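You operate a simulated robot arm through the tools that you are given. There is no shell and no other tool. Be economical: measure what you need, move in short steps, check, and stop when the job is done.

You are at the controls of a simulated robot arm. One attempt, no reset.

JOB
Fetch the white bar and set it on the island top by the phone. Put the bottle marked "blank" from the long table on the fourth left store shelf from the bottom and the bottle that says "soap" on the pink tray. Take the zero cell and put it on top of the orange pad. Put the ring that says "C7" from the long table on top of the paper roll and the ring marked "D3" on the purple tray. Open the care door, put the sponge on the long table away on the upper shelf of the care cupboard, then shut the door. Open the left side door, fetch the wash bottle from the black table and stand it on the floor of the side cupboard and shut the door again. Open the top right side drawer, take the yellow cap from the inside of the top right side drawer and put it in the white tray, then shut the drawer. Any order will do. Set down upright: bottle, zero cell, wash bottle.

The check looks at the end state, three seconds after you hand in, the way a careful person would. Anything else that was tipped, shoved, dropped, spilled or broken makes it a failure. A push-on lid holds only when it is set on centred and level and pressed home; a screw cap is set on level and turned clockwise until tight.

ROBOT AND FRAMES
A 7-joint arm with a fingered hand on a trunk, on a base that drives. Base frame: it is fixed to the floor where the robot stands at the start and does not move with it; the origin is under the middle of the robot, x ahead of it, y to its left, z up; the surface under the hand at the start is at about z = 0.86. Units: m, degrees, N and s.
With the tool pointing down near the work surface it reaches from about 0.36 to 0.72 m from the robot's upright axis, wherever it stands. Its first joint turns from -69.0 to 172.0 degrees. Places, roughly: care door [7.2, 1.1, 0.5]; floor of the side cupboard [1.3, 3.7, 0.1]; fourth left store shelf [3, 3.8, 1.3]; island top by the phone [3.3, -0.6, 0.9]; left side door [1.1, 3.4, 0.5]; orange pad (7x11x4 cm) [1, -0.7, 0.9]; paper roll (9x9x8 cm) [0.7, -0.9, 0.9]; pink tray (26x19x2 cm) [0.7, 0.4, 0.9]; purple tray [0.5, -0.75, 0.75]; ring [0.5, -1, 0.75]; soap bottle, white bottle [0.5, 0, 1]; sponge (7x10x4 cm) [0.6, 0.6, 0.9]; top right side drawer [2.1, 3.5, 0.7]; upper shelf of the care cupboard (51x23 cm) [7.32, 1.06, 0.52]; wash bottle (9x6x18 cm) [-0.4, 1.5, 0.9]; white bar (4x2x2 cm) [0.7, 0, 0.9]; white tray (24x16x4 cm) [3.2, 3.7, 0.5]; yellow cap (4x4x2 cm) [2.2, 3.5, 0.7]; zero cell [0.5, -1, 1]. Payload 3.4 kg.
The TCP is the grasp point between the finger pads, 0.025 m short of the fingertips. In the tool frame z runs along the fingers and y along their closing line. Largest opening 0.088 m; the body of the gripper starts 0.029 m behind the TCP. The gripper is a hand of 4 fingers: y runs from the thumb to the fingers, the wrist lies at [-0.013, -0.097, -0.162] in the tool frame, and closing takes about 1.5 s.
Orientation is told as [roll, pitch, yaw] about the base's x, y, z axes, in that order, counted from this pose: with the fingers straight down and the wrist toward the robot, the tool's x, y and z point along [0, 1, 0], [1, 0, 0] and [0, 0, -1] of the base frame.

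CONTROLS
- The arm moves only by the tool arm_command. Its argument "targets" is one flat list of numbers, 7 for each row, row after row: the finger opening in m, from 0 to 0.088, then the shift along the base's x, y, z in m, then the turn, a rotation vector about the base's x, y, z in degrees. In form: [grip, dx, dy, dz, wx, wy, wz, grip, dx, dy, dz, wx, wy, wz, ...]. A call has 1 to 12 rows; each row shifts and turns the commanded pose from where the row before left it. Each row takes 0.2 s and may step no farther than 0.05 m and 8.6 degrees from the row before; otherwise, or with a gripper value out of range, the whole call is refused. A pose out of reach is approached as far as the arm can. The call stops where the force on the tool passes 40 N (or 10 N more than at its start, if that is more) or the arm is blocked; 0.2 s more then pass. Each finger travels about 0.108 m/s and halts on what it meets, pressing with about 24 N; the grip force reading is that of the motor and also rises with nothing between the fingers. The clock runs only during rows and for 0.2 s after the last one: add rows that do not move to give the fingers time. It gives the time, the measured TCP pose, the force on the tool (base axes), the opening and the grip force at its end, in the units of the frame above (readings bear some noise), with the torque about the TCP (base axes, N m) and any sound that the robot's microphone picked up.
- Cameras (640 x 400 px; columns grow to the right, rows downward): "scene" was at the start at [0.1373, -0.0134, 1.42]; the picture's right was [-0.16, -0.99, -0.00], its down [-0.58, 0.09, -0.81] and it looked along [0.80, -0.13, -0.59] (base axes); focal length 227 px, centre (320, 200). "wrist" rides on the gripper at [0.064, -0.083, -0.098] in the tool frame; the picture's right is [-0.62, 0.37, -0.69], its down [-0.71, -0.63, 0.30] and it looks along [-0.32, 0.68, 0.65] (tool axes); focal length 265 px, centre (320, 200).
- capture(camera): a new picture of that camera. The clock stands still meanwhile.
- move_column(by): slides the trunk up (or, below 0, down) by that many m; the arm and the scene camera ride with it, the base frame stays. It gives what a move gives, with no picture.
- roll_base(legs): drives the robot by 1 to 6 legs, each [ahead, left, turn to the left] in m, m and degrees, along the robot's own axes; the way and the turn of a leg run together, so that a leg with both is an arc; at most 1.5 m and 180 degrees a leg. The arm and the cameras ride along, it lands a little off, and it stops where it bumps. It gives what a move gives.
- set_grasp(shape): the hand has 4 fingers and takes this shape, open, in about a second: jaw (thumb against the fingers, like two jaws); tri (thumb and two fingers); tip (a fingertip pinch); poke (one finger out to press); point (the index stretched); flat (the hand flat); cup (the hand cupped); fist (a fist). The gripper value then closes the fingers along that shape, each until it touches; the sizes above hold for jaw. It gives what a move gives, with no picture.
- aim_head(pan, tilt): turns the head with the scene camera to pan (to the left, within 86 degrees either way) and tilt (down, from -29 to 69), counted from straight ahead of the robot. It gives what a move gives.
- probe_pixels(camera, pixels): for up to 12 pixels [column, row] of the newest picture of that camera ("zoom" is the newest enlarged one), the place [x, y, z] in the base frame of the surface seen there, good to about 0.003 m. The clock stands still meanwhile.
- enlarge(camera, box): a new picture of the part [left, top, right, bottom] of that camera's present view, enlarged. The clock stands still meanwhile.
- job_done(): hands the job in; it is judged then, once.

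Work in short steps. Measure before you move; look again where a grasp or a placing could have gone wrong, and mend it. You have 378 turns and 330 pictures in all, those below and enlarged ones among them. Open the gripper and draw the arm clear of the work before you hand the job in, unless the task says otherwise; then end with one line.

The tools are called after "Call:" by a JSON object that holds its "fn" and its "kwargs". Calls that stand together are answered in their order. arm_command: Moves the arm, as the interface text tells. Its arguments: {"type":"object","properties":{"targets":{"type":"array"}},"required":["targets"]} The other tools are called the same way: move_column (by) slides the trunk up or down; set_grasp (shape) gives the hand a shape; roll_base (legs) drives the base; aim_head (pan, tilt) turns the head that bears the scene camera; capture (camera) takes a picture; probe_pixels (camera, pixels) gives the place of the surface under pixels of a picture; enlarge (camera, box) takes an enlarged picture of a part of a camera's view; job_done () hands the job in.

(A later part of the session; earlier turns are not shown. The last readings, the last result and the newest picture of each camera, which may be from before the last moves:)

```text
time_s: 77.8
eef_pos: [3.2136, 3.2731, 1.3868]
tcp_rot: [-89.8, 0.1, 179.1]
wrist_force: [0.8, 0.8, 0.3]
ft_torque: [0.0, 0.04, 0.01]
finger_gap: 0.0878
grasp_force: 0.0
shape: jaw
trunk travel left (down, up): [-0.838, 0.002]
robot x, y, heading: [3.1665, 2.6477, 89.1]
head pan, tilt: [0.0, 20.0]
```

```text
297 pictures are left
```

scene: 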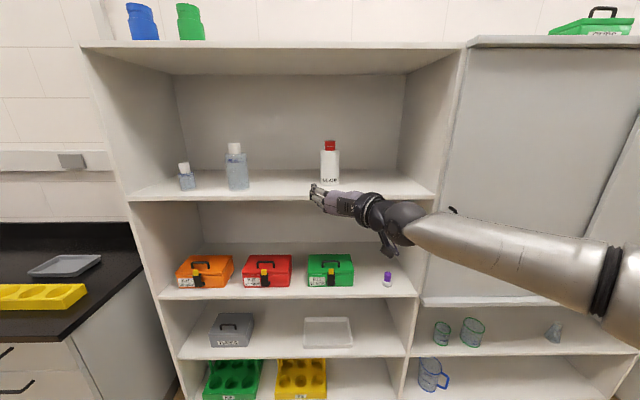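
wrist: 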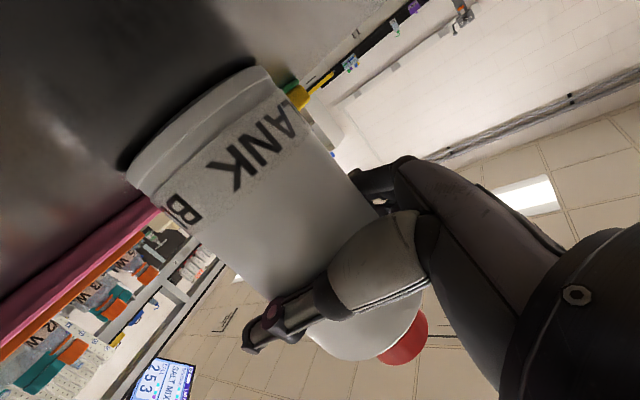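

BLANK is placed upright. Next the top right side drawer nearby: drive left to face it.

Call:
{"fn": "probe_pixels", "kwargs": {"camera": "scene", "pixels": [[328, 335], [305, 344], [352, 344], [305, 320], [350, 320], [345, 352], [280, 350]]}}

Call:
{"fn": "roll_base", "kwargs": {"legs": [[-0.2, 1.0, 0]]}}

Call:
{"fn": "aim_head", "kwargs": {"pan": 10, "tilt": 40}}

Call:
{"fn": "capture", "kwargs": {"camera": "scene"}}

```text
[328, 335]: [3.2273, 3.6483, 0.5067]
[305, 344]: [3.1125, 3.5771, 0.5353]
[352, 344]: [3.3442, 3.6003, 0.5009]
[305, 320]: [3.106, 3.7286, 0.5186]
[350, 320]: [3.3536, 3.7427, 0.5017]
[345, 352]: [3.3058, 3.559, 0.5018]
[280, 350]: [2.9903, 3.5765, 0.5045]
```

```text
time_s: 83.1
eef_pos: [2.2077, 3.0874, 1.3864]
tcp_rot: [-89.7, 0.2, 179.7]
wrist_force: [-0.2, 0.4, 0.3]
ft_torque: [0.01, 0.0, -0.01]
finger_gap: 0.0878
grasp_force: 0.2
shape: jaw
trunk travel left (down, up): [-0.838, 0.002]
robot x, y, heading: [2.1683, 2.4563, 89.7]
head pan, tilt: [0.0, 20.0]
```

```text
time_s: 83.9
eef_pos: [2.2081, 3.0858, 1.3864]
tcp_rot: [-89.7, 0.1, 179.6]
wrist_force: [-0.4, -0.4, 0.4]
ft_torque: [0.0, -0.01, 0.0]
finger_gap: 0.0877
grasp_force: 0.2
shape: jaw
trunk travel left (down, up): [-0.838, 0.002]
robot x, y, heading: [2.1665, 2.4553, 89.6]
head pan, tilt: [10.0, 40.0]
```

```text
296 pictures are left
```

scene: 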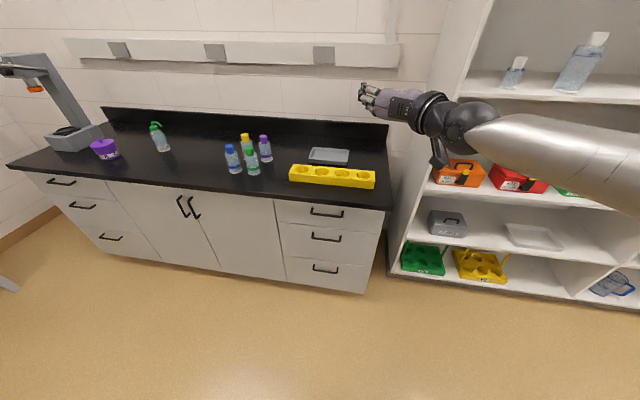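

Call:
{"fn": "enlarge", "kwargs": {"camera": "scene", "box": [150, 170, 400, 300]}}

Call:
{"fn": "probe_pixels", "kwargs": {"camera": "scene", "pixels": [[327, 213], [311, 209], [342, 213], [326, 239], [180, 205], [193, 207], [188, 201], [300, 225], [217, 240], [340, 200], [275, 200], [385, 208]]}}

```text
2.56 times, centred on (275, 235) of scene
```

zoom: 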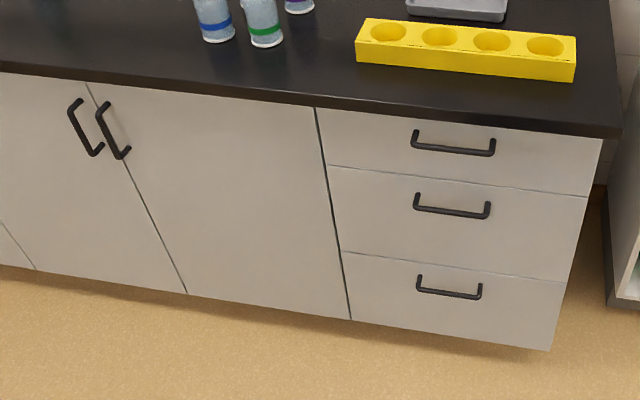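

```text
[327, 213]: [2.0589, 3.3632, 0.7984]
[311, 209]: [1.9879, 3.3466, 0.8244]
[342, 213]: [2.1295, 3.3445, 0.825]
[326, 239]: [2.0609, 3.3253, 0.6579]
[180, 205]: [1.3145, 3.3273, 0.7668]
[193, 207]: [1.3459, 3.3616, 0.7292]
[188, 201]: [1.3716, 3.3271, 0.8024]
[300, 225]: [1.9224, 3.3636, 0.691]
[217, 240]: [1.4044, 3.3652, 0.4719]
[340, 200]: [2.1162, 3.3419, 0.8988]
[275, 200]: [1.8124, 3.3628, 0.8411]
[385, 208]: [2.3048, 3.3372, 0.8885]
```

Probe the handle bars precisely in the zoom.

Call:
{"fn": "probe_pixels", "kwargs": {"camera": "zoom", "pixels": [[453, 151], [425, 149], [485, 153], [413, 133], [492, 142], [453, 149], [453, 125], [80, 125], [113, 135], [113, 145], [85, 135], [72, 106]]}}

```text
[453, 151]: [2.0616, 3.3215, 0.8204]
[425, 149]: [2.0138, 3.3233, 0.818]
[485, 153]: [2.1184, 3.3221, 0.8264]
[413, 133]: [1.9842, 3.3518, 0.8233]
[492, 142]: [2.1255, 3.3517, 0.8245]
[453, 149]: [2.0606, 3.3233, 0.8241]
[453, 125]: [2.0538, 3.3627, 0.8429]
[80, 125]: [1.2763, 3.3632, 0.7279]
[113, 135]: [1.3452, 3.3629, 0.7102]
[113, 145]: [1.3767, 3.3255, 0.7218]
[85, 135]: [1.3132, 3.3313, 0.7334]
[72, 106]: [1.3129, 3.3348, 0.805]
```

Bar centre ≈(2.06,3.325,0.82), horizontal. Rotate the hand so it closes vertically (y up), narrow the opening, align base and trunk.

Call:
{"fn": "arm_command", "kwargs": {"targets": [0.06, 0, 0, 0, 0, 8.5, 0, 0.06, 0, 0, 0, 0, 8.5, 0, 0.06, 0, 0, 0, 0, 8.5, 0, 0.06, 0, 0, 0, 0, 8.5, 0, 0.06, 0, 0, 0, 0, 8.5, 0, 0.06, 0, 0, 0, 0, 8.5, 0, 0.06, 0, 0, 0, 0, 8.5, 0, 0.06, 0, 0, 0, 0, 8.5, 0, 0.06, 0, 0, 0, 0, 8.5, 0, 0.06, 0, 0, 0, 0, 8.5, 0, 0.05, 0, 0, 0, 0, 5, 0, 0.05, 0, 0, 0, 0, 0, 0]}}

Call:
{"fn": "roll_base", "kwargs": {"legs": [[0, 0.147, 0.4]]}}

Call:
{"fn": "move_column", "kwargs": {"by": -0.565}}

Call:
{"fn": "capture", "kwargs": {"camera": "scene"}}

```text
time_s: 86.5
eef_pos: [2.2075, 3.0877, 1.3864]
tcp_rot: [0.0, -89.6, 90.3]
wrist_force: [-0.4, -0.1, -0.3]
ft_torque: [0.0, 0.0, 0.03]
finger_gap: 0.0503
grasp_force: 0.1
shape: jaw
trunk travel left (down, up): [-0.838, 0.002]
robot x, y, heading: [2.1656, 2.4629, 89.6]
head pan, tilt: [10.0, 40.0]
```

```text
time_s: 87.9
eef_pos: [2.0512, 3.0876, 1.3865]
tcp_rot: [-12.9, -89.5, 103.7]
wrist_force: [-0.4, 0.4, 0.0]
ft_torque: [0.01, 0.02, 0.0]
finger_gap: 0.0502
grasp_force: 0.1
shape: jaw
trunk travel left (down, up): [-0.838, 0.002]
robot x, y, heading: [2.0145, 2.4592, 89.9]
head pan, tilt: [10.0, 40.0]
```

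```text
refused: -0.565 is not a number from -0.4 to 0.4
```

```text
294 pictures are left
```

scene: 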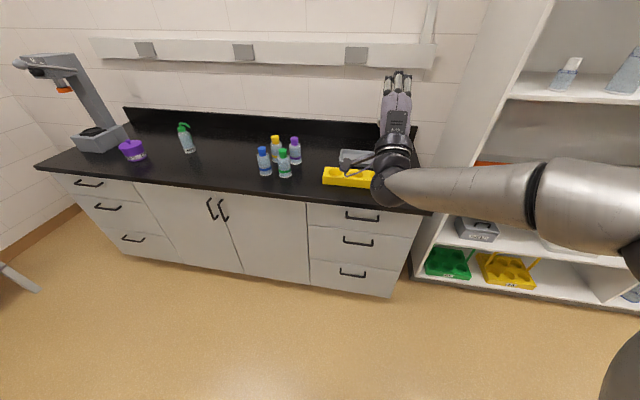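

Lower the trunk in two steps to handle height.

Call:
{"fn": "move_column", "kwargs": {"by": -0.4}}

Call:
{"fn": "move_column", "kwargs": {"by": -0.166}}

Call:
{"fn": "aim_head", "kwargs": {"pan": 0, "tilt": 15}}

Call:
{"fn": "capture", "kwargs": {"camera": "scene"}}

Call:
{"fn": "capture", "kwargs": {"camera": "wrist"}}

```text
time_s: 91.7
eef_pos: [2.0512, 3.0878, 0.9876]
tcp_rot: [-15.1, -89.6, 106.0]
wrist_force: [0.4, 0.4, 0.3]
ft_torque: [0.0, -0.02, 0.05]
finger_gap: 0.0506
grasp_force: 0.1
shape: jaw
trunk travel left (down, up): [-0.438, 0.402]
robot x, y, heading: [2.0136, 2.4604, 90.1]
head pan, tilt: [10.0, 40.0]
```

```text
time_s: 93.6
eef_pos: [2.0504, 3.0877, 0.821]
tcp_rot: [-15.3, -89.6, 105.9]
wrist_force: [0.8, 0.9, 0.1]
ft_torque: [0.01, 0.0, -0.02]
finger_gap: 0.0504
grasp_force: 0.1
shape: jaw
trunk travel left (down, up): [-0.272, 0.568]
robot x, y, heading: [2.0173, 2.4607, 89.9]
head pan, tilt: [10.0, 40.0]
```

```text
time_s: 94.5
eef_pos: [2.0504, 3.0878, 0.8211]
tcp_rot: [-14.7, -89.7, 105.4]
wrist_force: [0.2, 0.7, 0.1]
ft_torque: [-0.01, 0.01, 0.0]
finger_gap: 0.0504
grasp_force: 0.0
shape: jaw
trunk travel left (down, up): [-0.272, 0.568]
robot x, y, heading: [2.0167, 2.459, 90.2]
head pan, tilt: [0.0, 15.0]
```

```text
293 pictures are left
```

scene: 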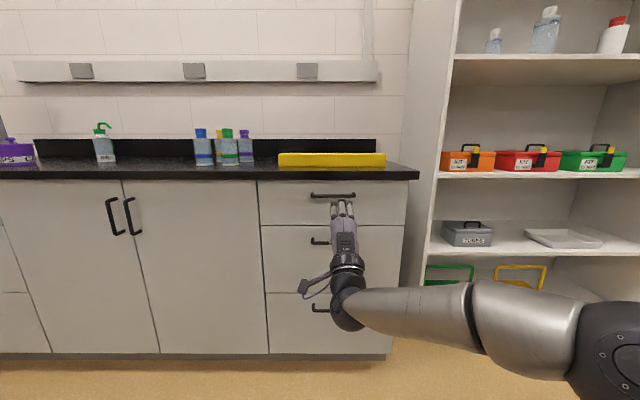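

```text
292 pictures are left
```

wrist: 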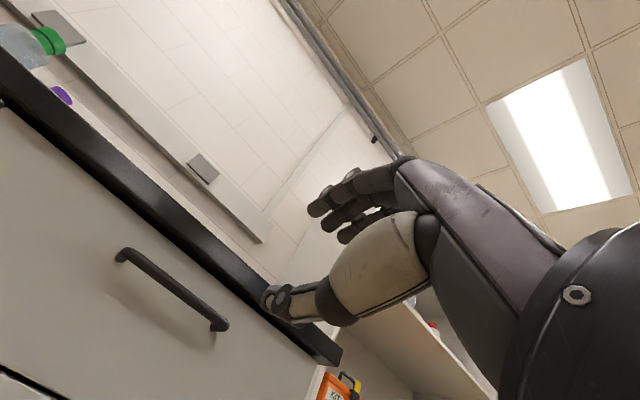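

Drive forward 0.15, then ease onto the handle with the arm.

Call:
{"fn": "roll_base", "kwargs": {"legs": [[0.15, 0, 0]]}}

Call:
{"fn": "capture", "kwargs": {"camera": "wrist"}}

Call:
{"fn": "enlarge", "kwargs": {"camera": "scene", "box": [260, 140, 420, 260]}}

```text
time_s: 95.9
eef_pos: [2.0516, 3.2346, 0.8204]
tcp_rot: [-14.8, -89.6, 105.4]
wrist_force: [-0.5, -0.1, 0.3]
ft_torque: [0.01, 0.01, 0.02]
finger_gap: 0.0504
grasp_force: 0.0
shape: jaw
trunk travel left (down, up): [-0.272, 0.568]
robot x, y, heading: [2.0155, 2.6069, 90.1]
head pan, tilt: [0.0, 15.0]
```

```text
291 pictures are left
```

wrist: 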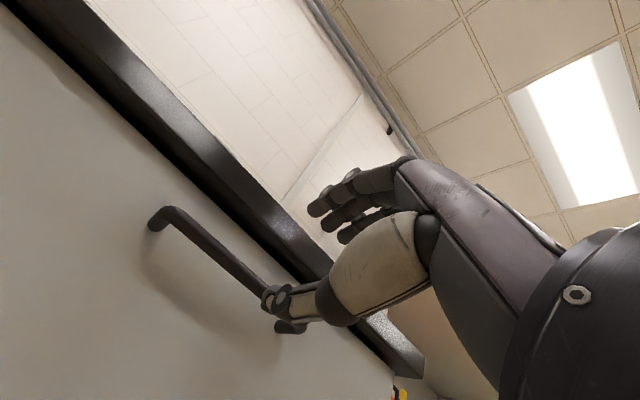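

```text
3.33 times, centred on (340, 200) of scene
```

zoom: 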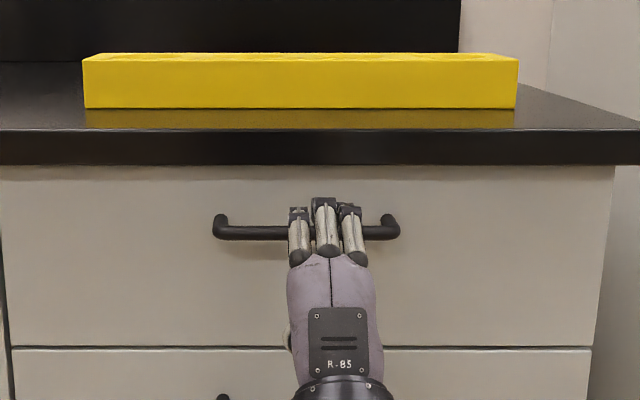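

Fingers above, thumb below the bar. Advance 0.085.

Call:
{"fn": "arm_command", "kwargs": {"targets": [0.05, 0.002, 0.03, 0, 0, 0, 0, 0.05, 0.002, 0.03, 0, 0, 0, 0, 0.05, 0.002, 0.024, 0, 0, 0, 0, 0.05, 0, 0, 0, 0, 0, 0]}}

Call:
{"fn": "capture", "kwargs": {"camera": "wrist"}}

```text
time_s: 96.9
eef_pos: [2.0582, 3.3177, 0.8183]
tcp_rot: [-13.4, -89.6, 104.1]
wrist_force: [0.1, 0.2, -0.7]
ft_torque: [0.0, 0.02, 0.0]
finger_gap: 0.0505
grasp_force: 0.0
shape: jaw
trunk travel left (down, up): [-0.272, 0.568]
robot x, y, heading: [2.0142, 2.6086, 90.1]
head pan, tilt: [0.0, 15.0]
```

```text
289 pictures are left
```

wrist: 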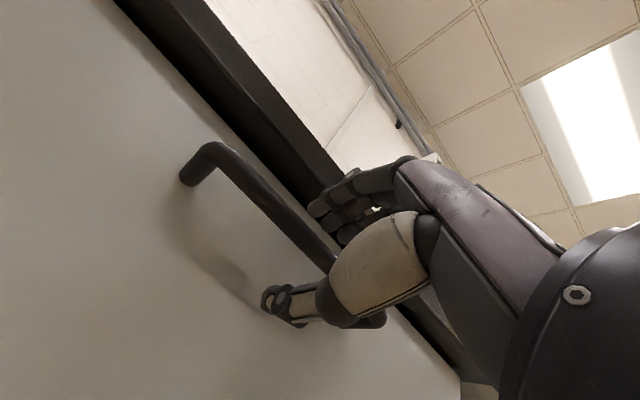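

The bar is between fingers and thumb. Close on it.

Call:
{"fn": "arm_command", "kwargs": {"targets": [0.03, 0, 0, 0, 0, 0, 0, 0.01, 0, 0, 0, 0, 0, 0, 0.0, 0, 0, 0, 0, 0, 0, 0.0, 0, 0, 0, 0, 0, 0, 0.0, 0, 0, 0, 0, 0, 0, 0.0, 0, 0, 0, 0, 0, 0]}}

```text
time_s: 98.3
eef_pos: [2.0592, 3.3174, 0.8183]
tcp_rot: [-12.4, -89.5, 103.1]
wrist_force: [-0.3, 3.2, -1.4]
ft_torque: [-0.02, -0.03, 0.03]
finger_gap: 0.0019
grasp_force: 23.7
shape: jaw
trunk travel left (down, up): [-0.272, 0.568]
robot x, y, heading: [2.0162, 2.6103, 90.1]
head pan, tilt: [0.0, 15.0]
```

Gap nearly zero – check whether the bar is enclosed.

Call:
{"fn": "capture", "kwargs": {"camera": "wrist"}}

Call:
{"fn": "enlarge", "kwargs": {"camera": "scene", "box": [260, 140, 420, 260]}}

```text
288 pictures are left
```

wrist: 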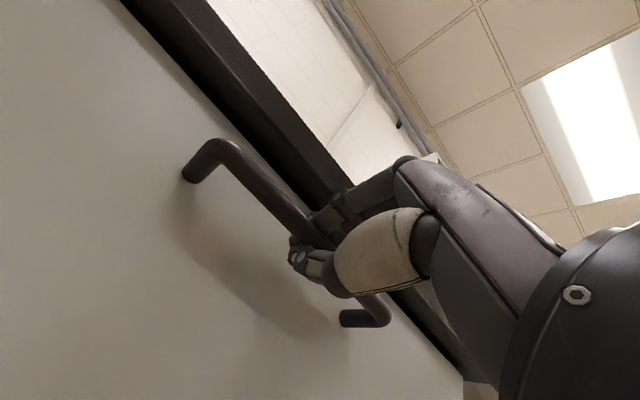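

```text
3.33 times, centred on (340, 200) of scene
```

zoom: 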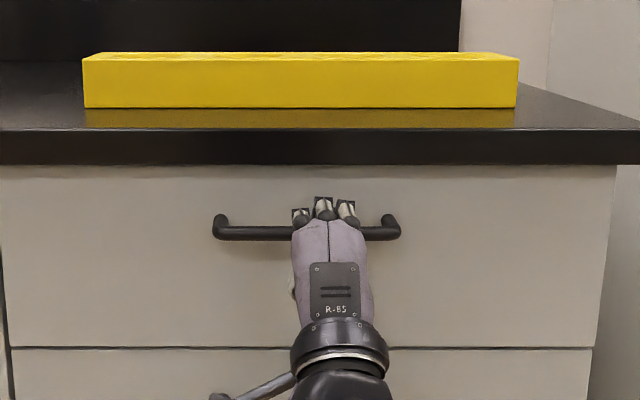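

It looks hooked around the bar. Test pull 5 cm.

Call:
{"fn": "arm_command", "kwargs": {"targets": [0.0, 0, -0.015, 0, 0, 0, 0, 0.0, 0, -0.015, 0, 0, 0, 0, 0.0, 0, -0.02, 0, 0, 0, 0, 0.0, 0, 0, 0, 0, 0, 0]}}

Call:
{"fn": "capture", "kwargs": {"camera": "scene"}}

```text
time_s: 99.3
eef_pos: [2.0575, 3.269, 0.8192]
tcp_rot: [-10.2, -89.5, 100.8]
wrist_force: [0.8, -0.7, -7.9]
ft_torque: [-0.06, 0.02, 0.0]
finger_gap: 0.0024
grasp_force: 23.4
shape: jaw
trunk travel left (down, up): [-0.272, 0.568]
robot x, y, heading: [2.0162, 2.607, 89.8]
head pan, tilt: [0.0, 15.0]
```

```text
286 pictures are left
```

scene: 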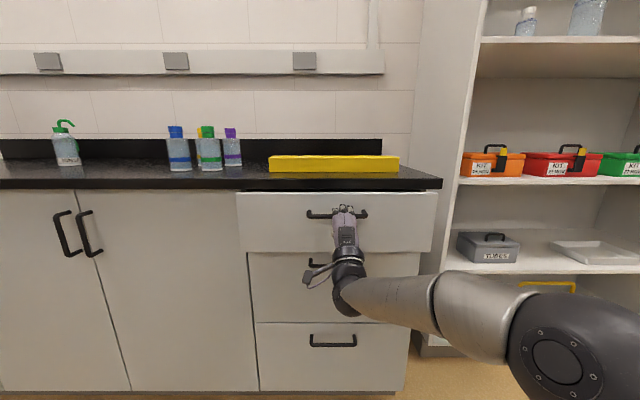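

The drawer opens. Pull it further with the base, 0.25 m.

Call:
{"fn": "roll_base", "kwargs": {"legs": [[-0.24, 0, 0]]}}

Call:
{"fn": "capture", "kwargs": {"camera": "scene"}}

```text
time_s: 101.0
eef_pos: [2.0597, 3.0338, 0.819]
tcp_rot: [-19.1, -89.5, 109.4]
wrist_force: [-4.8, 1.0, -8.6]
ft_torque: [-0.06, -0.03, 0.08]
finger_gap: 0.0027
grasp_force: 24.1
shape: jaw
trunk travel left (down, up): [-0.272, 0.568]
robot x, y, heading: [2.014, 2.3735, 89.6]
head pan, tilt: [0.0, 15.0]
```

```text
285 pictures are left
```

scene: 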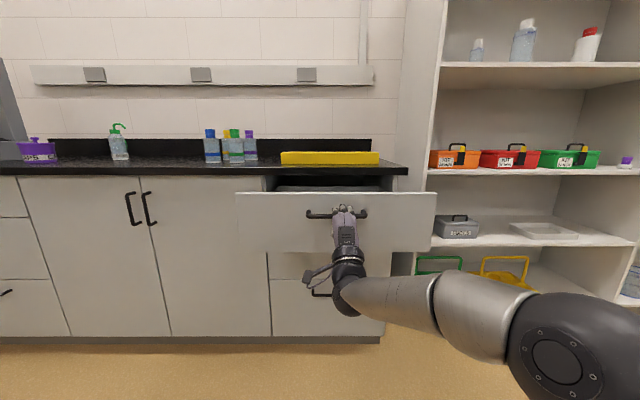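

Drawer open ~0.28 m. Release, back off, raise the trunk and look inside.

Call:
{"fn": "arm_command", "kwargs": {"targets": [0.03, 0, 0, 0, 0, 0, 0, 0.05, 0, 0, 0, 0, 0, 0, 0.05, 0, 0, 0, 0, 0, 0, 0.05, 0, -0.02, 0, 0, 0, 0, 0.05, 0, -0.03, 0, 0, 0, 0, 0.05, 0, -0.03, 0, 0, 0, 0, 0.05, 0, -0.03, 0, 0, 0, 0]}}

Call:
{"fn": "move_column", "kwargs": {"by": 0.4}}

Call:
{"fn": "aim_head", "kwargs": {"pan": 0, "tilt": 45}}

Call:
{"fn": "capture", "kwargs": {"camera": "scene"}}

```text
time_s: 102.6
eef_pos: [2.0592, 2.9219, 0.8184]
tcp_rot: [-16.0, -89.6, 106.5]
wrist_force: [-0.2, 0.2, -0.1]
ft_torque: [-0.03, 0.02, -0.01]
finger_gap: 0.0493
grasp_force: 0.0
shape: jaw
trunk travel left (down, up): [-0.272, 0.568]
robot x, y, heading: [2.0187, 2.3708, 89.7]
head pan, tilt: [0.0, 15.0]
```

```text
time_s: 106.5
eef_pos: [2.0585, 2.9222, 1.2183]
tcp_rot: [-17.2, -89.5, 107.9]
wrist_force: [-0.2, 0.1, -0.8]
ft_torque: [-0.04, 0.0, 0.04]
finger_gap: 0.0494
grasp_force: 0.1
shape: jaw
trunk travel left (down, up): [-0.672, 0.168]
robot x, y, heading: [2.0156, 2.3705, 89.9]
head pan, tilt: [0.0, 15.0]
```

```text
time_s: 107.4
eef_pos: [2.0588, 2.9227, 1.2175]
tcp_rot: [-17.5, -89.6, 108.0]
wrist_force: [1.4, 0.0, -0.4]
ft_torque: [0.03, -0.02, -0.01]
finger_gap: 0.0494
grasp_force: 0.0
shape: jaw
trunk travel left (down, up): [-0.672, 0.168]
robot x, y, heading: [2.0137, 2.3727, 89.9]
head pan, tilt: [0.0, 45.0]
```

```text
284 pictures are left
```

scene: 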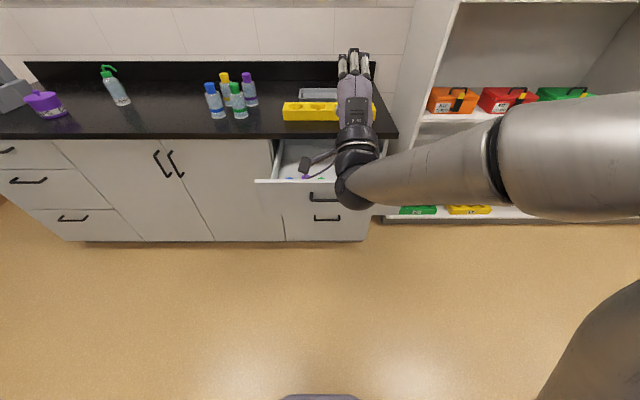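

The hand hides the drawer. Rotate it to fingers-down and move it aside to the right for a look.

Call:
{"fn": "arm_command", "kwargs": {"targets": [0.08, 0, 0, 0, -8.5, 0, 0, 0.08, 0, 0, 0, -8.5, 0, 0, 0.08, 0, 0, 0, -8.5, 0, 0, 0.08, 0, 0, 0, -8.5, 0, 0, 0.08, 0, 0, 0, -8.5, 0, 0, 0.08, 0, 0, 0, -8.5, 0, 0, 0.08, 0, 0, 0, -8.5, 0, 0, 0.08, 0, 0, 0, -8.5, 0, 0, 0.08, 0, 0, 0, -8.5, 0, 0, 0.08, 0, 0, 0, -8.5, 0, 0, 0.08, 0, 0, 0, -5, 0, 0, 0.08, 0, 0, 0, 0, 0, 0]}}

Call:
{"fn": "arm_command", "kwargs": {"targets": [0.08, 0.04, -0.02, 0, 0, 0, 0, 0.08, 0.04, -0.02, 0, 0, 0, 0, 0.08, 0.04, -0.02, 0, 0, 0, 0, 0.08, 0.04, -0.02, 0, 0, 0, 0, 0.08, 0.04, 0, 0, 0, 0, 0]}}

Call:
{"fn": "capture", "kwargs": {"camera": "scene"}}

```text
time_s: 110.0
eef_pos: [2.0585, 2.9218, 1.2184]
tcp_rot: [0.5, 0.5, 90.2]
wrist_force: [-0.3, 0.6, 1.1]
ft_torque: [-0.01, 0.02, 0.01]
finger_gap: 0.0799
grasp_force: 0.0
shape: jaw
trunk travel left (down, up): [-0.672, 0.168]
robot x, y, heading: [2.0136, 2.37, 89.6]
head pan, tilt: [0.0, 45.0]
```

```text
time_s: 111.2
eef_pos: [2.2611, 2.8425, 1.2185]
tcp_rot: [0.6, 0.4, 90.1]
wrist_force: [-0.3, 0.0, -0.7]
ft_torque: [-0.02, 0.0, 0.01]
finger_gap: 0.0797
grasp_force: 0.0
shape: jaw
trunk travel left (down, up): [-0.672, 0.168]
robot x, y, heading: [2.0101, 2.3709, 89.9]
head pan, tilt: [0.0, 45.0]
```

```text
283 pictures are left
```

scene: 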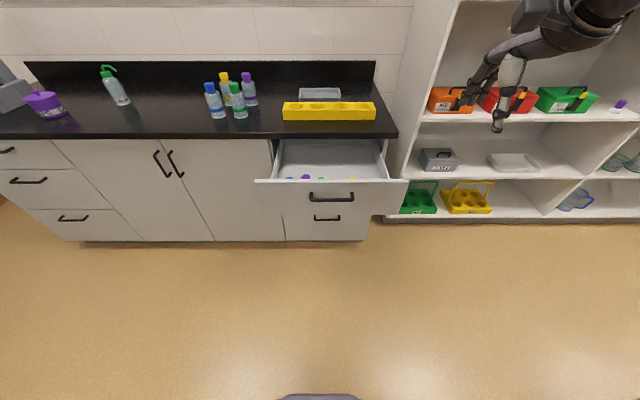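

Small caps lie near the drawer's front. Raise the trunk and move closer 0.2.

Call:
{"fn": "move_column", "kwargs": {"by": 0.165}}

Call:
{"fn": "roll_base", "kwargs": {"legs": [[0.15, 0, 0]]}}

Call:
{"fn": "aim_head", "kwargs": {"pan": 0, "tilt": 55}}

Call:
{"fn": "capture", "kwargs": {"camera": "scene"}}

Call:
{"fn": "enlarge", "kwargs": {"camera": "scene", "box": [240, 120, 420, 230]}}

```text
time_s: 113.1
eef_pos: [2.2609, 2.8415, 1.3841]
tcp_rot: [0.5, 0.4, 90.2]
wrist_force: [0.2, 0.6, -0.3]
ft_torque: [-0.03, 0.0, 0.04]
finger_gap: 0.08
grasp_force: 0.1
shape: jaw
trunk travel left (down, up): [-0.837, 0.003]
robot x, y, heading: [2.0162, 2.367, 90.2]
head pan, tilt: [0.0, 45.0]
```

```text
time_s: 114.5
eef_pos: [2.2595, 2.9902, 1.3843]
tcp_rot: [0.5, 0.3, 90.2]
wrist_force: [-0.8, 0.0, -0.3]
ft_torque: [0.02, 0.01, -0.03]
finger_gap: 0.08
grasp_force: 0.0
shape: jaw
trunk travel left (down, up): [-0.837, 0.003]
robot x, y, heading: [2.0151, 2.5183, 90.0]
head pan, tilt: [0.0, 45.0]
```

```text
time_s: 115.2
eef_pos: [2.2607, 2.9915, 1.385]
tcp_rot: [0.5, 0.4, 90.2]
wrist_force: [-1.0, -0.6, 0.4]
ft_torque: [0.01, 0.01, 0.02]
finger_gap: 0.0799
grasp_force: 0.2
shape: jaw
trunk travel left (down, up): [-0.837, 0.003]
robot x, y, heading: [2.0153, 2.5168, 89.7]
head pan, tilt: [0.0, 55.0]
```

```text
282 pictures are left
```

scene: 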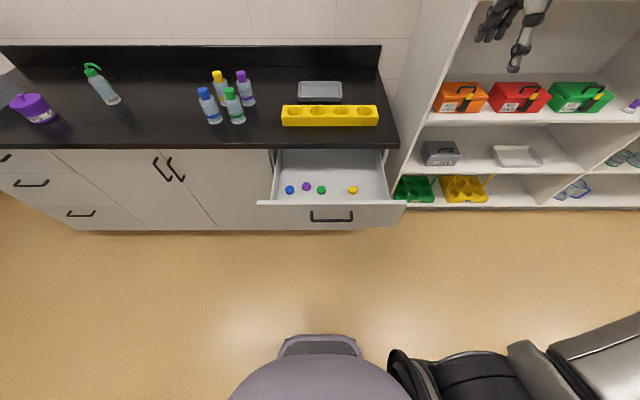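

```text
3.56 times, centred on (330, 175) of scene
```

zoom: 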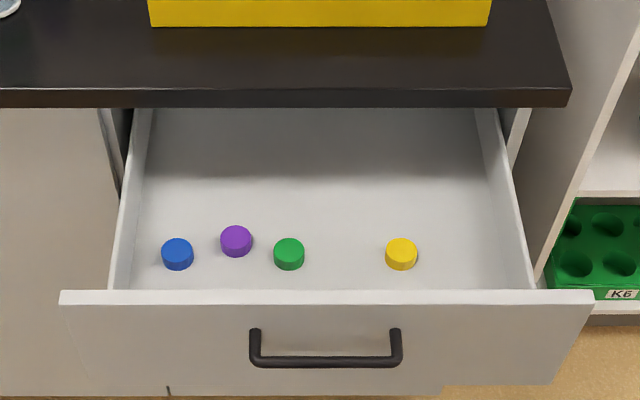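

Yellow cap at zoom (401,253). Probe it, the drawer front rim and floor.

Call:
{"fn": "probe_pixels", "kwargs": {"camera": "zoom", "pixels": [[401, 247], [401, 263], [389, 255], [413, 255], [350, 270], [401, 294], [520, 200], [440, 180], [289, 247], [401, 300], [530, 285]]}}

```text
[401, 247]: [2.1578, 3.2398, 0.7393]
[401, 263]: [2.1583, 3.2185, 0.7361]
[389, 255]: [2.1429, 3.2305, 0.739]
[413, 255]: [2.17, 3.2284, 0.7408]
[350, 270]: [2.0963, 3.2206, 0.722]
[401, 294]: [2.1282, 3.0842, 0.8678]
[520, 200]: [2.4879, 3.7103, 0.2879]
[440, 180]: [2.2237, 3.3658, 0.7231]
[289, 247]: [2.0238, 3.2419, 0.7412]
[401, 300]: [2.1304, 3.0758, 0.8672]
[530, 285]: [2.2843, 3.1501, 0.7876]
```

Cap centre ≈(2.157,3.232), top 0.741; drawer front top 0.868. Rotate yaw +90 so the wrist lies sideways, move closer and above the cap.

Call:
{"fn": "arm_command", "kwargs": {"targets": [0.08, 0, 0, 0, 0, 0, 8.5, 0.08, 0, 0, 0, 0, 0, 8.5, 0.08, 0, 0, 0, 0, 0, 8.5, 0.08, 0, 0, 0, 0, 0, 8.5, 0.08, 0, 0, 0, 0, 0, 8.5, 0.08, 0, 0, 0, 0, 0, 8.5, 0.08, 0, 0, 0, 0, 0, 8.5, 0.08, 0, 0, 0, 0, 0, 8.5, 0.08, 0, 0, 0, 0, 0, 8.5, 0.08, 0, 0, 0, 0, 0, 8.5, 0.08, 0, 0, 0, 0, 0, 5, 0.07, 0, 0, 0, 0, 0, 0]}}

Call:
{"fn": "roll_base", "kwargs": {"legs": [[0.1, 0, 0]]}}

Call:
{"fn": "arm_command", "kwargs": {"targets": [0.07, -0.034, 0.03, -0.04, 0, 0, 0, 0.07, -0.034, 0.03, -0.04, 0, 0, 0, 0.07, -0.034, 0.03, -0.04, 0, 0, 0, 0.07, 0, 0.03, -0.04, 0, 0, 0, 0.07, 0, 0.02, -0.04, 0, 0, 0, 0.07, 0, 0, 0, 0, 0, 0]}}

Call:
{"fn": "capture", "kwargs": {"camera": "scene"}}

Call:
{"fn": "capture", "kwargs": {"camera": "wrist"}}

```text
time_s: 117.8
eef_pos: [2.08, 2.814, 1.3769]
tcp_rot: [0.6, 0.4, 174.3]
wrist_force: [0.3, -0.1, 0.6]
ft_torque: [0.01, 0.0, -0.01]
finger_gap: 0.0702
grasp_force: 0.0
shape: jaw
out of reach, approached as far as the arm can: row 3, 4, 5, 6, 7, 8, 9, 10, 11
trunk travel left (down, up): [-0.837, 0.003]
robot x, y, heading: [2.0175, 2.5209, 89.8]
head pan, tilt: [0.0, 55.0]
```

```text
time_s: 118.9
eef_pos: [2.0792, 2.9122, 1.3762]
tcp_rot: [0.6, 0.5, 174.1]
wrist_force: [-0.5, 0.5, -0.9]
ft_torque: [0.02, 0.0, 0.0]
finger_gap: 0.07
grasp_force: 0.1
shape: jaw
trunk travel left (down, up): [-0.837, 0.003]
robot x, y, heading: [2.0161, 2.6211, 90.0]
head pan, tilt: [0.0, 55.0]
```

```text
refused: row 1 steps farther than a row can; nothing moved
```

```text
280 pictures are left
```

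scene: 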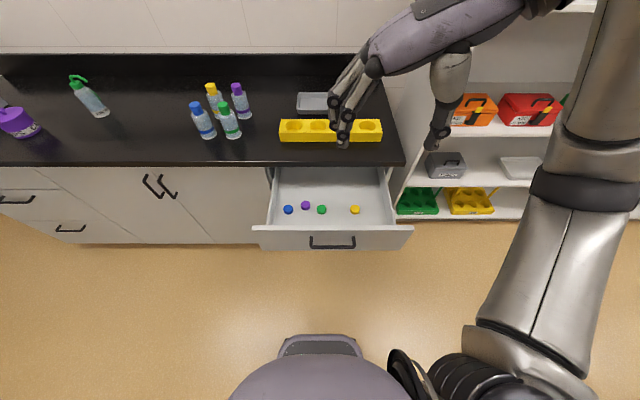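

```text
279 pictures are left
```

wrist: 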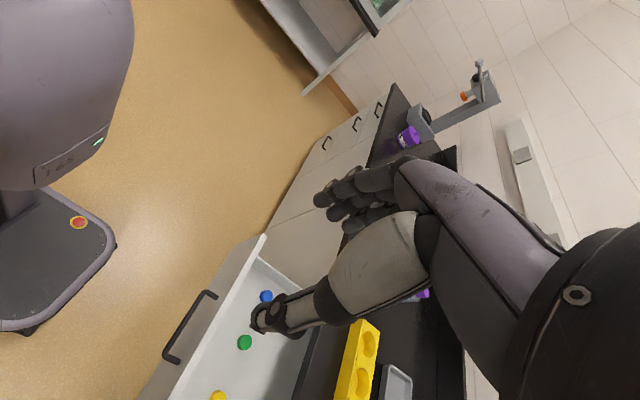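

The near pose was out of reach; step forward in small rows and read the pose.

Call:
{"fn": "arm_command", "kwargs": {"targets": [0.07, 0, 0.03, 0, 0, 0, 0, 0.07, 0, 0.03, 0, 0, 0, 0, 0.07, 0, 0.0, 0, 0, 0, 0]}}

```text
time_s: 119.7
eef_pos: [2.0542, 2.9328, 1.3755]
tcp_rot: [0.6, 0.4, 174.1]
wrist_force: [-0.2, 0.1, 0.4]
ft_torque: [0.02, -0.03, -0.01]
finger_gap: 0.0701
grasp_force: 0.1
shape: jaw
out of reach, approached as far as the arm can: row 1, 2
trunk travel left (down, up): [-0.837, 0.003]
robot x, y, heading: [2.0153, 2.6183, 89.7]
head pan, tilt: [0.0, 55.0]
```

Likely the joint-1 limit on the right side. Command leftward and forward.

Call:
{"fn": "arm_command", "kwargs": {"targets": [0.07, -0.04, 0.02, 0, 0, 0, 0, 0.07, -0.04, 0.02, 0, 0, 0, 0, 0.07, -0.04, 0.02, 0, 0, 0, 0, 0.07, 0, 0.0, 0, 0, 0, 0, 0.07, 0, 0.0, 0, 0, 0, 0]}}

```text
time_s: 120.9
eef_pos: [1.9315, 2.9678, 1.372]
tcp_rot: [0.6, 0.5, 174.2]
wrist_force: [-0.6, 0.4, 0.1]
ft_torque: [0.0, 0.0, -0.02]
finger_gap: 0.0703
grasp_force: 0.1
shape: jaw
out of reach, approached as far as the arm can: row 2, 3
trunk travel left (down, up): [-0.837, 0.003]
robot x, y, heading: [2.0152, 2.6198, 89.8]
head pan, tilt: [0.0, 55.0]
```

Now near the minimum radius (0.36). Command straight forward.

Call:
{"fn": "arm_command", "kwargs": {"targets": [0.07, 0, 0.04, 0, 0, 0, 0, 0.07, 0, 0.04, 0, 0, 0, 0, 0.07, 0.0, 0.04, 0, 0, 0, 0, 0.07, 0, 0.0, 0, 0, 0, 0, 0.07, 0, 0.0, 0, 0, 0, 0]}}

```text
time_s: 122.1
eef_pos: [1.9348, 2.969, 1.3676]
tcp_rot: [0.8, 0.5, 174.0]
wrist_force: [-0.1, 1.1, -0.2]
ft_torque: [-0.01, 0.04, 0.02]
finger_gap: 0.0702
grasp_force: 0.1
shape: jaw
out of reach, approached as far as the arm can: row 1, 2, 3
trunk travel left (down, up): [-0.837, 0.003]
robot x, y, heading: [2.017, 2.6203, 89.9]
head pan, tilt: [0.0, 55.0]
```

Perhaps the wrist yaw is at its limit; turn back 15° and move forward and down.

Call:
{"fn": "arm_command", "kwargs": {"targets": [0.07, 0, 0.0, 0, 0, 0, -7.5, 0.07, 0, 0.0, 0, 0, 0, -7.5, 0.07, 0.0, 0.03, -0.03, 0, 0, 0, 0.07, 0, 0.03, -0.03, 0, 0, 0, 0.07, 0, 0.0, 0, 0, 0, 0]}}

```text
time_s: 123.3
eef_pos: [1.9338, 3.0305, 1.3073]
tcp_rot: [0.6, 0.5, 159.2]
wrist_force: [-0.1, -0.5, 0.3]
ft_torque: [0.02, 0.01, 0.01]
finger_gap: 0.0701
grasp_force: 0.1
shape: jaw
trunk travel left (down, up): [-0.837, 0.003]
robot x, y, heading: [2.0132, 2.6229, 89.7]
head pan, tilt: [0.0, 55.0]
```

Works. Move above the cap: dx +0.222, dy +0.20.

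Call:
{"fn": "arm_command", "kwargs": {"targets": [0.07, 0.032, 0.03, 0, 0, 0, 0, 0.07, 0.032, 0.03, 0, 0, 0, 0, 0.07, 0.032, 0.03, 0, 0, 0, 0, 0.07, 0.032, 0.03, 0, 0, 0, 0, 0.07, 0.032, 0.03, 0, 0, 0, 0, 0.07, 0.032, 0.03, 0, 0, 0, 0, 0.07, 0.032, 0.02, 0, 0, 0, 0, 0.07, 0, 0, 0, 0, 0, 0]}}

Call:
{"fn": "move_column", "kwargs": {"by": -0.3}}

Call:
{"fn": "aim_head", "kwargs": {"pan": -10, "tilt": 45}}

Call:
{"fn": "capture", "kwargs": {"camera": "scene"}}

Call:
{"fn": "capture", "kwargs": {"camera": "wrist"}}

```text
time_s: 125.1
eef_pos: [1.9986, 3.0349, 1.3074]
tcp_rot: [0.7, 0.4, 159.1]
wrist_force: [0.4, 0.6, -0.2]
ft_torque: [-0.01, -0.01, 0.01]
finger_gap: 0.07
grasp_force: 0.1
shape: jaw
out of reach, approached as far as the arm can: row 1, 2, 3, 4, 5, 6, 7
trunk travel left (down, up): [-0.837, 0.003]
robot x, y, heading: [2.0132, 2.6212, 89.8]
head pan, tilt: [0.0, 55.0]
```

```text
time_s: 128.1
eef_pos: [1.999, 3.0356, 1.0093]
tcp_rot: [0.7, 0.4, 159.2]
wrist_force: [0.1, 0.2, 0.0]
ft_torque: [-0.01, 0.0, 0.0]
finger_gap: 0.0702
grasp_force: 0.0
shape: jaw
trunk travel left (down, up): [-0.537, 0.303]
robot x, y, heading: [2.0171, 2.6206, 89.9]
head pan, tilt: [0.0, 55.0]
```

```text
time_s: 128.8
eef_pos: [1.9997, 3.0343, 1.0079]
tcp_rot: [0.6, 0.5, 159.1]
wrist_force: [-0.6, -0.2, 0.3]
ft_torque: [0.0, 0.01, 0.0]
finger_gap: 0.0699
grasp_force: 0.1
shape: jaw
trunk travel left (down, up): [-0.537, 0.303]
robot x, y, heading: [2.017, 2.6215, 89.8]
head pan, tilt: [-10.0, 45.0]
```

```text
278 pictures are left
```

scene: 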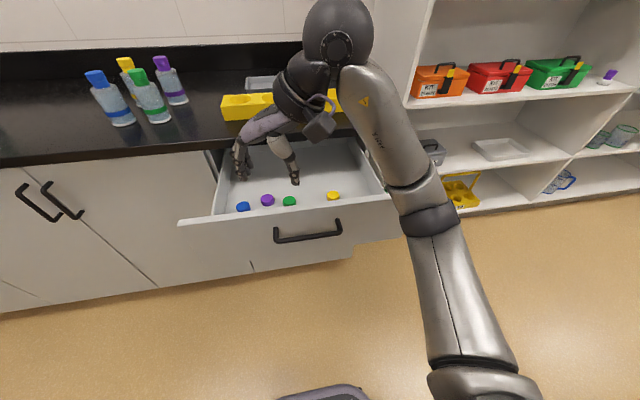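

```text
277 pictures are left
```

wrist: 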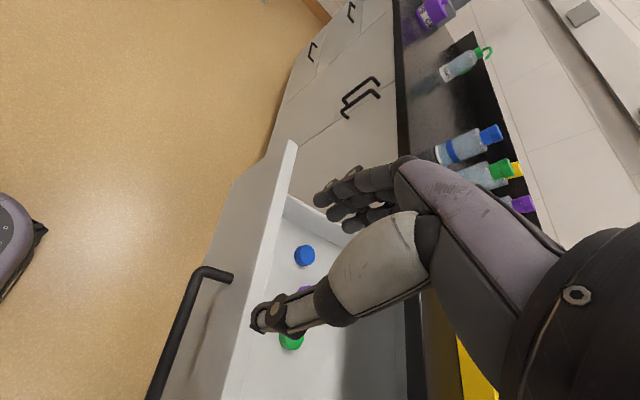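

The arm reaches poorly to the right; shift the base right 0.22 instead, then extend the arm forward.

Call:
{"fn": "roll_base", "kwargs": {"legs": [[0, -0.22, 0]]}}

Call:
{"fn": "arm_command", "kwargs": {"targets": [0.07, -0.02, 0.04, 0, 0, 0, 0, 0.07, -0.02, 0.04, 0, 0, 0, 0, 0.07, -0.02, 0.04, 0, 0, 0, 0, 0.07, 0, 0.04, 0, 0, 0, 0, 0.07, 0, 0.04, 0, 0, 0, 0, 0.07, 0, 0, 0, 0, 0, 0]}}

Call:
{"fn": "capture", "kwargs": {"camera": "wrist"}}

Call:
{"fn": "capture", "kwargs": {"camera": "scene"}}

```text
time_s: 130.5
eef_pos: [2.2188, 3.0361, 1.0078]
tcp_rot: [0.7, 0.3, 159.0]
wrist_force: [-0.3, 0.0, -0.2]
ft_torque: [-0.04, 0.02, -0.04]
finger_gap: 0.0699
grasp_force: 0.1
shape: jaw
trunk travel left (down, up): [-0.537, 0.303]
robot x, y, heading: [2.2331, 2.6221, 89.9]
head pan, tilt: [-10.0, 45.0]
```

```text
time_s: 131.9
eef_pos: [2.218, 3.0351, 1.009]
tcp_rot: [0.8, 0.4, 159.1]
wrist_force: [-0.2, 0.4, -0.6]
ft_torque: [0.0, -0.02, -0.03]
finger_gap: 0.07
grasp_force: 0.0
shape: jaw
out of reach, approached as far as the arm can: row 1, 2, 3, 4, 5
trunk travel left (down, up): [-0.537, 0.303]
robot x, y, heading: [2.2381, 2.6215, 90.0]
head pan, tilt: [-10.0, 45.0]
```

```text
276 pictures are left
```

wrist: 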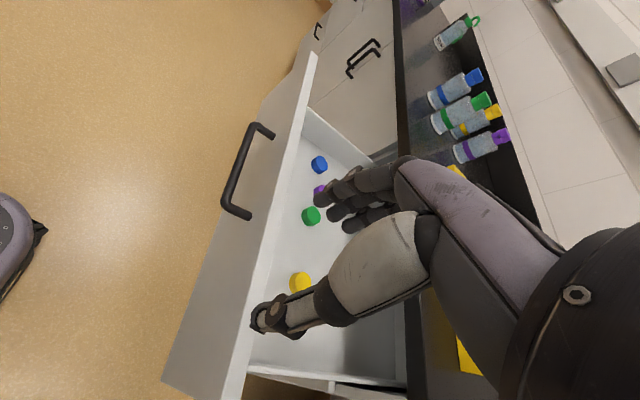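

```text
275 pictures are left
```

scene: 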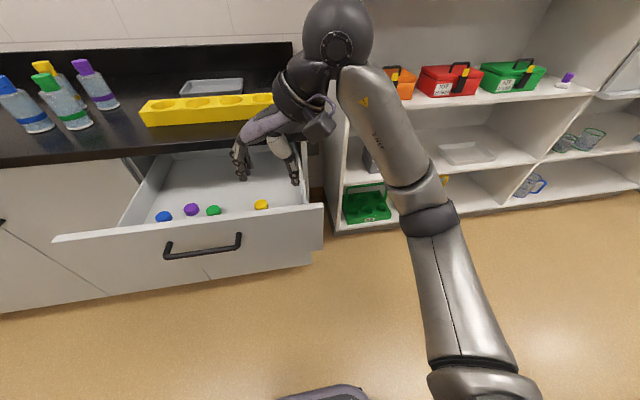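

The arm is in an awkward configuration. Turn the yaw back to the default and see how far it frees up.

Call:
{"fn": "arm_command", "kwargs": {"targets": [0.07, 0, 0, 0, 0, 0, -8.5, 0.07, 0, 0, 0, 0, 0, -8.5, 0.07, 0, 0, 0, 0, 0, -8.5, 0.07, 0, 0, 0, 0, 0, -8.5, 0.07, 0, 0, 0, 0, 0, -8.5, 0.07, 0, 0, 0, 0, 0, -8.5, 0.07, 0, 0, 0, 0, 0, -8.5, 0.07, 0, 0, 0, 0, 0, -8.5, 0.07, 0, 0, 0, 0, 0, 0]}}

Call:
{"fn": "arm_command", "kwargs": {"targets": [0.07, -0.02, 0.04, 0, 0, 0, 0, 0.07, -0.02, 0.04, 0, 0, 0, 0, 0.07, -0.02, 0.04, 0, 0, 0, 0, 0.07, 0, 0.04, 0, 0, 0, 0, 0.07, 0, 0, 0, 0, 0, 0]}}

Call:
{"fn": "capture", "kwargs": {"camera": "scene"}}

```text
time_s: 133.9
eef_pos: [2.2187, 3.0356, 1.0089]
tcp_rot: [0.7, 0.5, 91.0]
wrist_force: [-0.4, -0.4, -0.3]
ft_torque: [0.0, -0.01, 0.01]
finger_gap: 0.07
grasp_force: 0.0
shape: jaw
trunk travel left (down, up): [-0.537, 0.303]
robot x, y, heading: [2.2329, 2.6226, 90.0]
head pan, tilt: [-10.0, 45.0]
```

```text
time_s: 135.1
eef_pos: [2.158, 3.1947, 1.0074]
tcp_rot: [0.6, 0.4, 91.0]
wrist_force: [-0.5, 0.4, 0.0]
ft_torque: [-0.01, 0.0, -0.03]
finger_gap: 0.0698
grasp_force: 0.2
shape: jaw
trunk travel left (down, up): [-0.537, 0.303]
robot x, y, heading: [2.2352, 2.6185, 89.7]
head pan, tilt: [-10.0, 45.0]
```

```text
274 pictures are left
```

scene: 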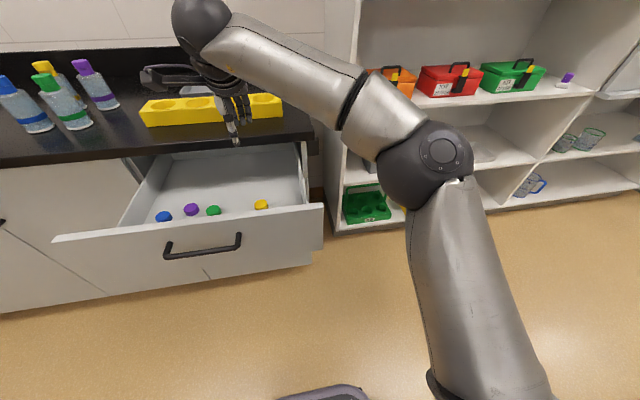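

Normal configuration now. Turn yaw +60 here.

Call:
{"fn": "arm_command", "kwargs": {"targets": [0.07, 0, 0, 0, 0, 0, 8.5, 0.07, 0, 0, 0, 0, 0, 8.5, 0.07, 0, 0, 0, 0, 0, 8.5, 0.07, 0, 0, 0, 0, 0, 8.5, 0.07, 0, 0, 0, 0, 0, 8.5, 0.07, 0, 0, 0, 0, 0, 8.5, 0.07, 0, 0, 0, 0, 0, 8.5, 0.07, 0, 0, 0, 0, 0, 0]}}

Call:
{"fn": "arm_command", "kwargs": {"targets": [0.07, 0, 0.038, 0, 0, 0, 0, 0.07, 0, 0, 0, 0, 0, 0]}}

Call:
{"fn": "capture", "kwargs": {"camera": "scene"}}

Call:
{"fn": "capture", "kwargs": {"camera": "wrist"}}

```text
time_s: 136.9
eef_pos: [2.1578, 3.196, 1.0092]
tcp_rot: [0.7, 0.5, 130.9]
wrist_force: [0.3, 0.2, 0.3]
ft_torque: [-0.01, 0.02, -0.03]
finger_gap: 0.0699
grasp_force: 0.0
shape: jaw
out of reach, approached as far as the arm can: row 6, 7
trunk travel left (down, up): [-0.537, 0.303]
robot x, y, heading: [2.2329, 2.6163, 90.0]
head pan, tilt: [-10.0, 45.0]
```

```text
time_s: 137.5
eef_pos: [2.1574, 3.1956, 1.0098]
tcp_rot: [0.7, 0.4, 130.8]
wrist_force: [-0.3, -0.5, 0.3]
ft_torque: [-0.02, 0.0, 0.0]
finger_gap: 0.0701
grasp_force: 0.1
shape: jaw
out of reach, approached as far as the arm can: row 1
trunk travel left (down, up): [-0.537, 0.303]
robot x, y, heading: [2.2349, 2.6176, 89.9]
head pan, tilt: [-10.0, 45.0]
```

```text
273 pictures are left
```

scene: 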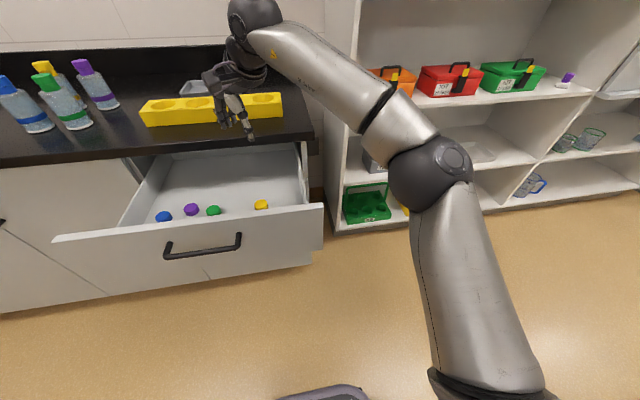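

```text
272 pictures are left
```

wrist: 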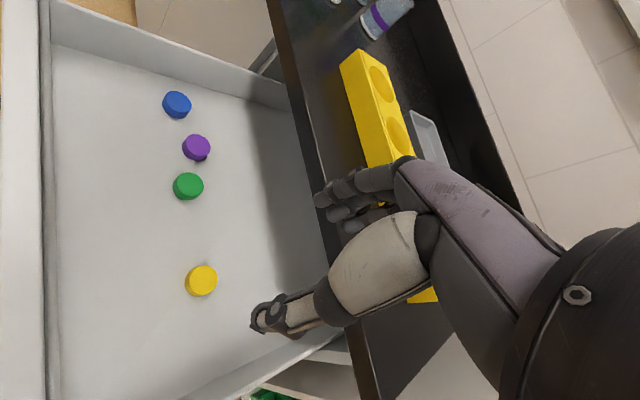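

Yaw reaches +40. Probe forearm heights to plan drawer-front clearance.

Call:
{"fn": "probe_pixels", "kwargs": {"camera": "scene", "pixels": [[255, 12], [240, 60], [320, 80], [395, 130], [430, 180], [440, 260], [228, 85], [250, 135], [262, 203], [223, 125]]}}

```text
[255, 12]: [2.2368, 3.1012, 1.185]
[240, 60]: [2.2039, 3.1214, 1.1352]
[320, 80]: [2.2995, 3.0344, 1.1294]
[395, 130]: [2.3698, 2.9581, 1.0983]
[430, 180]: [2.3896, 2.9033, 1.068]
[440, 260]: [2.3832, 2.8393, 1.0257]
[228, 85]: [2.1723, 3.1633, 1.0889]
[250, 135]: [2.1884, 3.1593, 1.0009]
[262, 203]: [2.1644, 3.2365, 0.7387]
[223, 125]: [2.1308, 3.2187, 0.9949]
```

The elbow hangs low because the trunk is low. Raise the trunk 0.2 and lower the hand with the arm instead, so the forearm slopes down to the hand.

Call:
{"fn": "move_column", "kwargs": {"by": 0.2}}

Call:
{"fn": "arm_command", "kwargs": {"targets": [0.07, 0, 0, -0.04, 0, 0, 0, 0.07, 0, 0, -0.04, 0, 0, 0, 0.07, 0, 0, -0.04, 0, 0, 0, 0.07, 0, 0, -0.04, 0, 0, 0, 0.07, 0, 0, -0.04, 0, 0, 0, 0.07, 0, 0, 0, 0, 0, 0]}}

Call:
{"fn": "capture", "kwargs": {"camera": "scene"}}

```text
time_s: 139.7
eef_pos: [2.1577, 3.1958, 1.2081]
tcp_rot: [0.7, 0.4, 130.7]
wrist_force: [-0.3, -0.6, 0.5]
ft_torque: [0.01, 0.04, -0.01]
finger_gap: 0.0699
grasp_force: 0.0
shape: jaw
trunk travel left (down, up): [-0.737, 0.103]
robot x, y, heading: [2.2326, 2.619, 89.9]
head pan, tilt: [-10.0, 45.0]
```

```text
time_s: 141.1
eef_pos: [2.1573, 3.1956, 1.0085]
tcp_rot: [0.7, 0.5, 130.8]
wrist_force: [1.2, -0.7, -0.6]
ft_torque: [0.0, 0.02, 0.0]
finger_gap: 0.0703
grasp_force: 0.0
shape: jaw
trunk travel left (down, up): [-0.737, 0.103]
robot x, y, heading: [2.2331, 2.6173, 89.9]
head pan, tilt: [-10.0, 45.0]
```

```text
271 pictures are left
```

scene: 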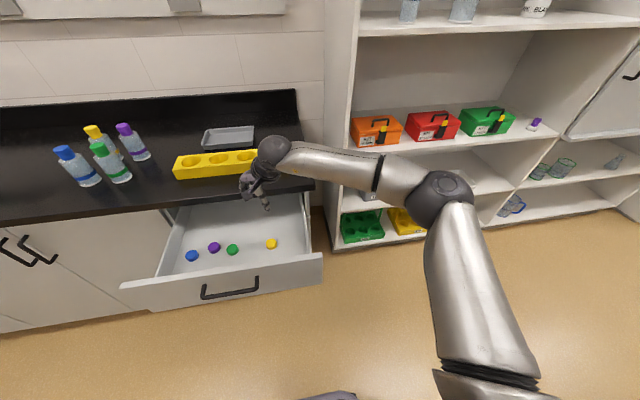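

Good. Move +0.036 in y above the cap and lower to 0.85.

Call:
{"fn": "arm_command", "kwargs": {"targets": [0.07, 0, 0.018, 0, 0, 0, 0, 0.07, 0, 0.018, 0, 0, 0, 0, 0.07, 0, 0, -0.04, 0, 0, 0, 0.07, 0, 0, -0.04, 0, 0, 0, 0.07, 0, 0, -0.04, 0, 0, 0, 0.07, 0, 0, -0.03, 0, 0, 0, 0.07, 0, 0, 0, 0, 0, 0]}}

Call:
{"fn": "capture", "kwargs": {"camera": "scene"}}

Call:
{"fn": "capture", "kwargs": {"camera": "wrist"}}

```text
time_s: 142.7
eef_pos: [2.1577, 3.2326, 0.8593]
tcp_rot: [0.6, 0.5, 130.8]
wrist_force: [0.1, 0.3, -0.5]
ft_torque: [-0.01, 0.01, -0.02]
finger_gap: 0.0701
grasp_force: 0.1
shape: jaw
trunk travel left (down, up): [-0.737, 0.103]
robot x, y, heading: [2.2336, 2.6209, 90.0]
head pan, tilt: [-10.0, 45.0]
```

```text
270 pictures are left
```

scene: 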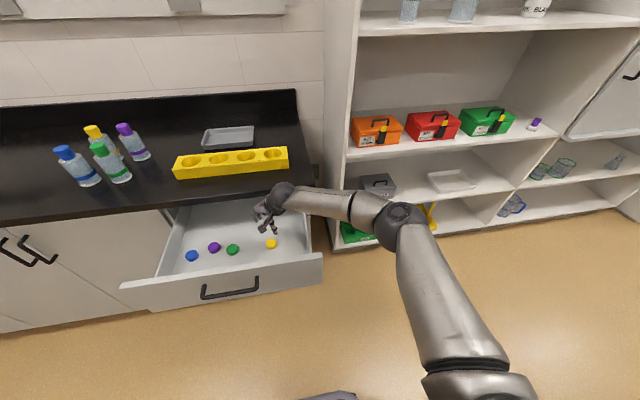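

```text
269 pictures are left
```

wrist: 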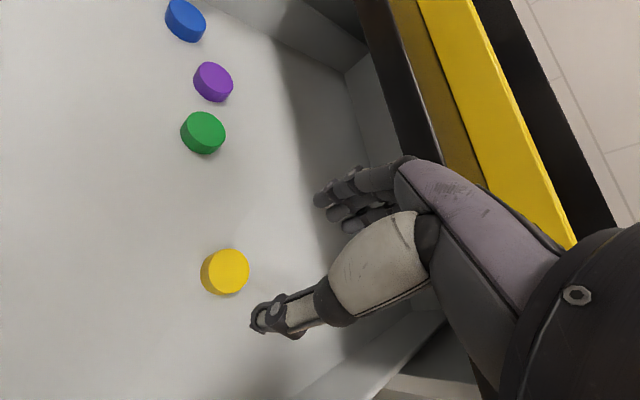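

Verify cap location from the wrist view.

Call:
{"fn": "probe_pixels", "kwargs": {"camera": "wrist", "pixels": [[225, 268], [207, 262], [243, 268], [228, 252], [222, 290]]}}

Call:
{"fn": "probe_pixels", "kwargs": {"camera": "scene", "pixels": [[285, 195], [330, 195], [370, 205], [400, 220], [284, 186]]}}

```text
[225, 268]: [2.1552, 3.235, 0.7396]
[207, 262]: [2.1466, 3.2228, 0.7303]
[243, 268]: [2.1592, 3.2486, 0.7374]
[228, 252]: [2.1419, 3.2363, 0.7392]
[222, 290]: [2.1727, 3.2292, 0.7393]
```

```text
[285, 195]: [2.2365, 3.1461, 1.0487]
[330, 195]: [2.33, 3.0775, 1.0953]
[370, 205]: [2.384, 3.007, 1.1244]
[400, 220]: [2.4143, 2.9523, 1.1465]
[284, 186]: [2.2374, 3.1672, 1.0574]
```

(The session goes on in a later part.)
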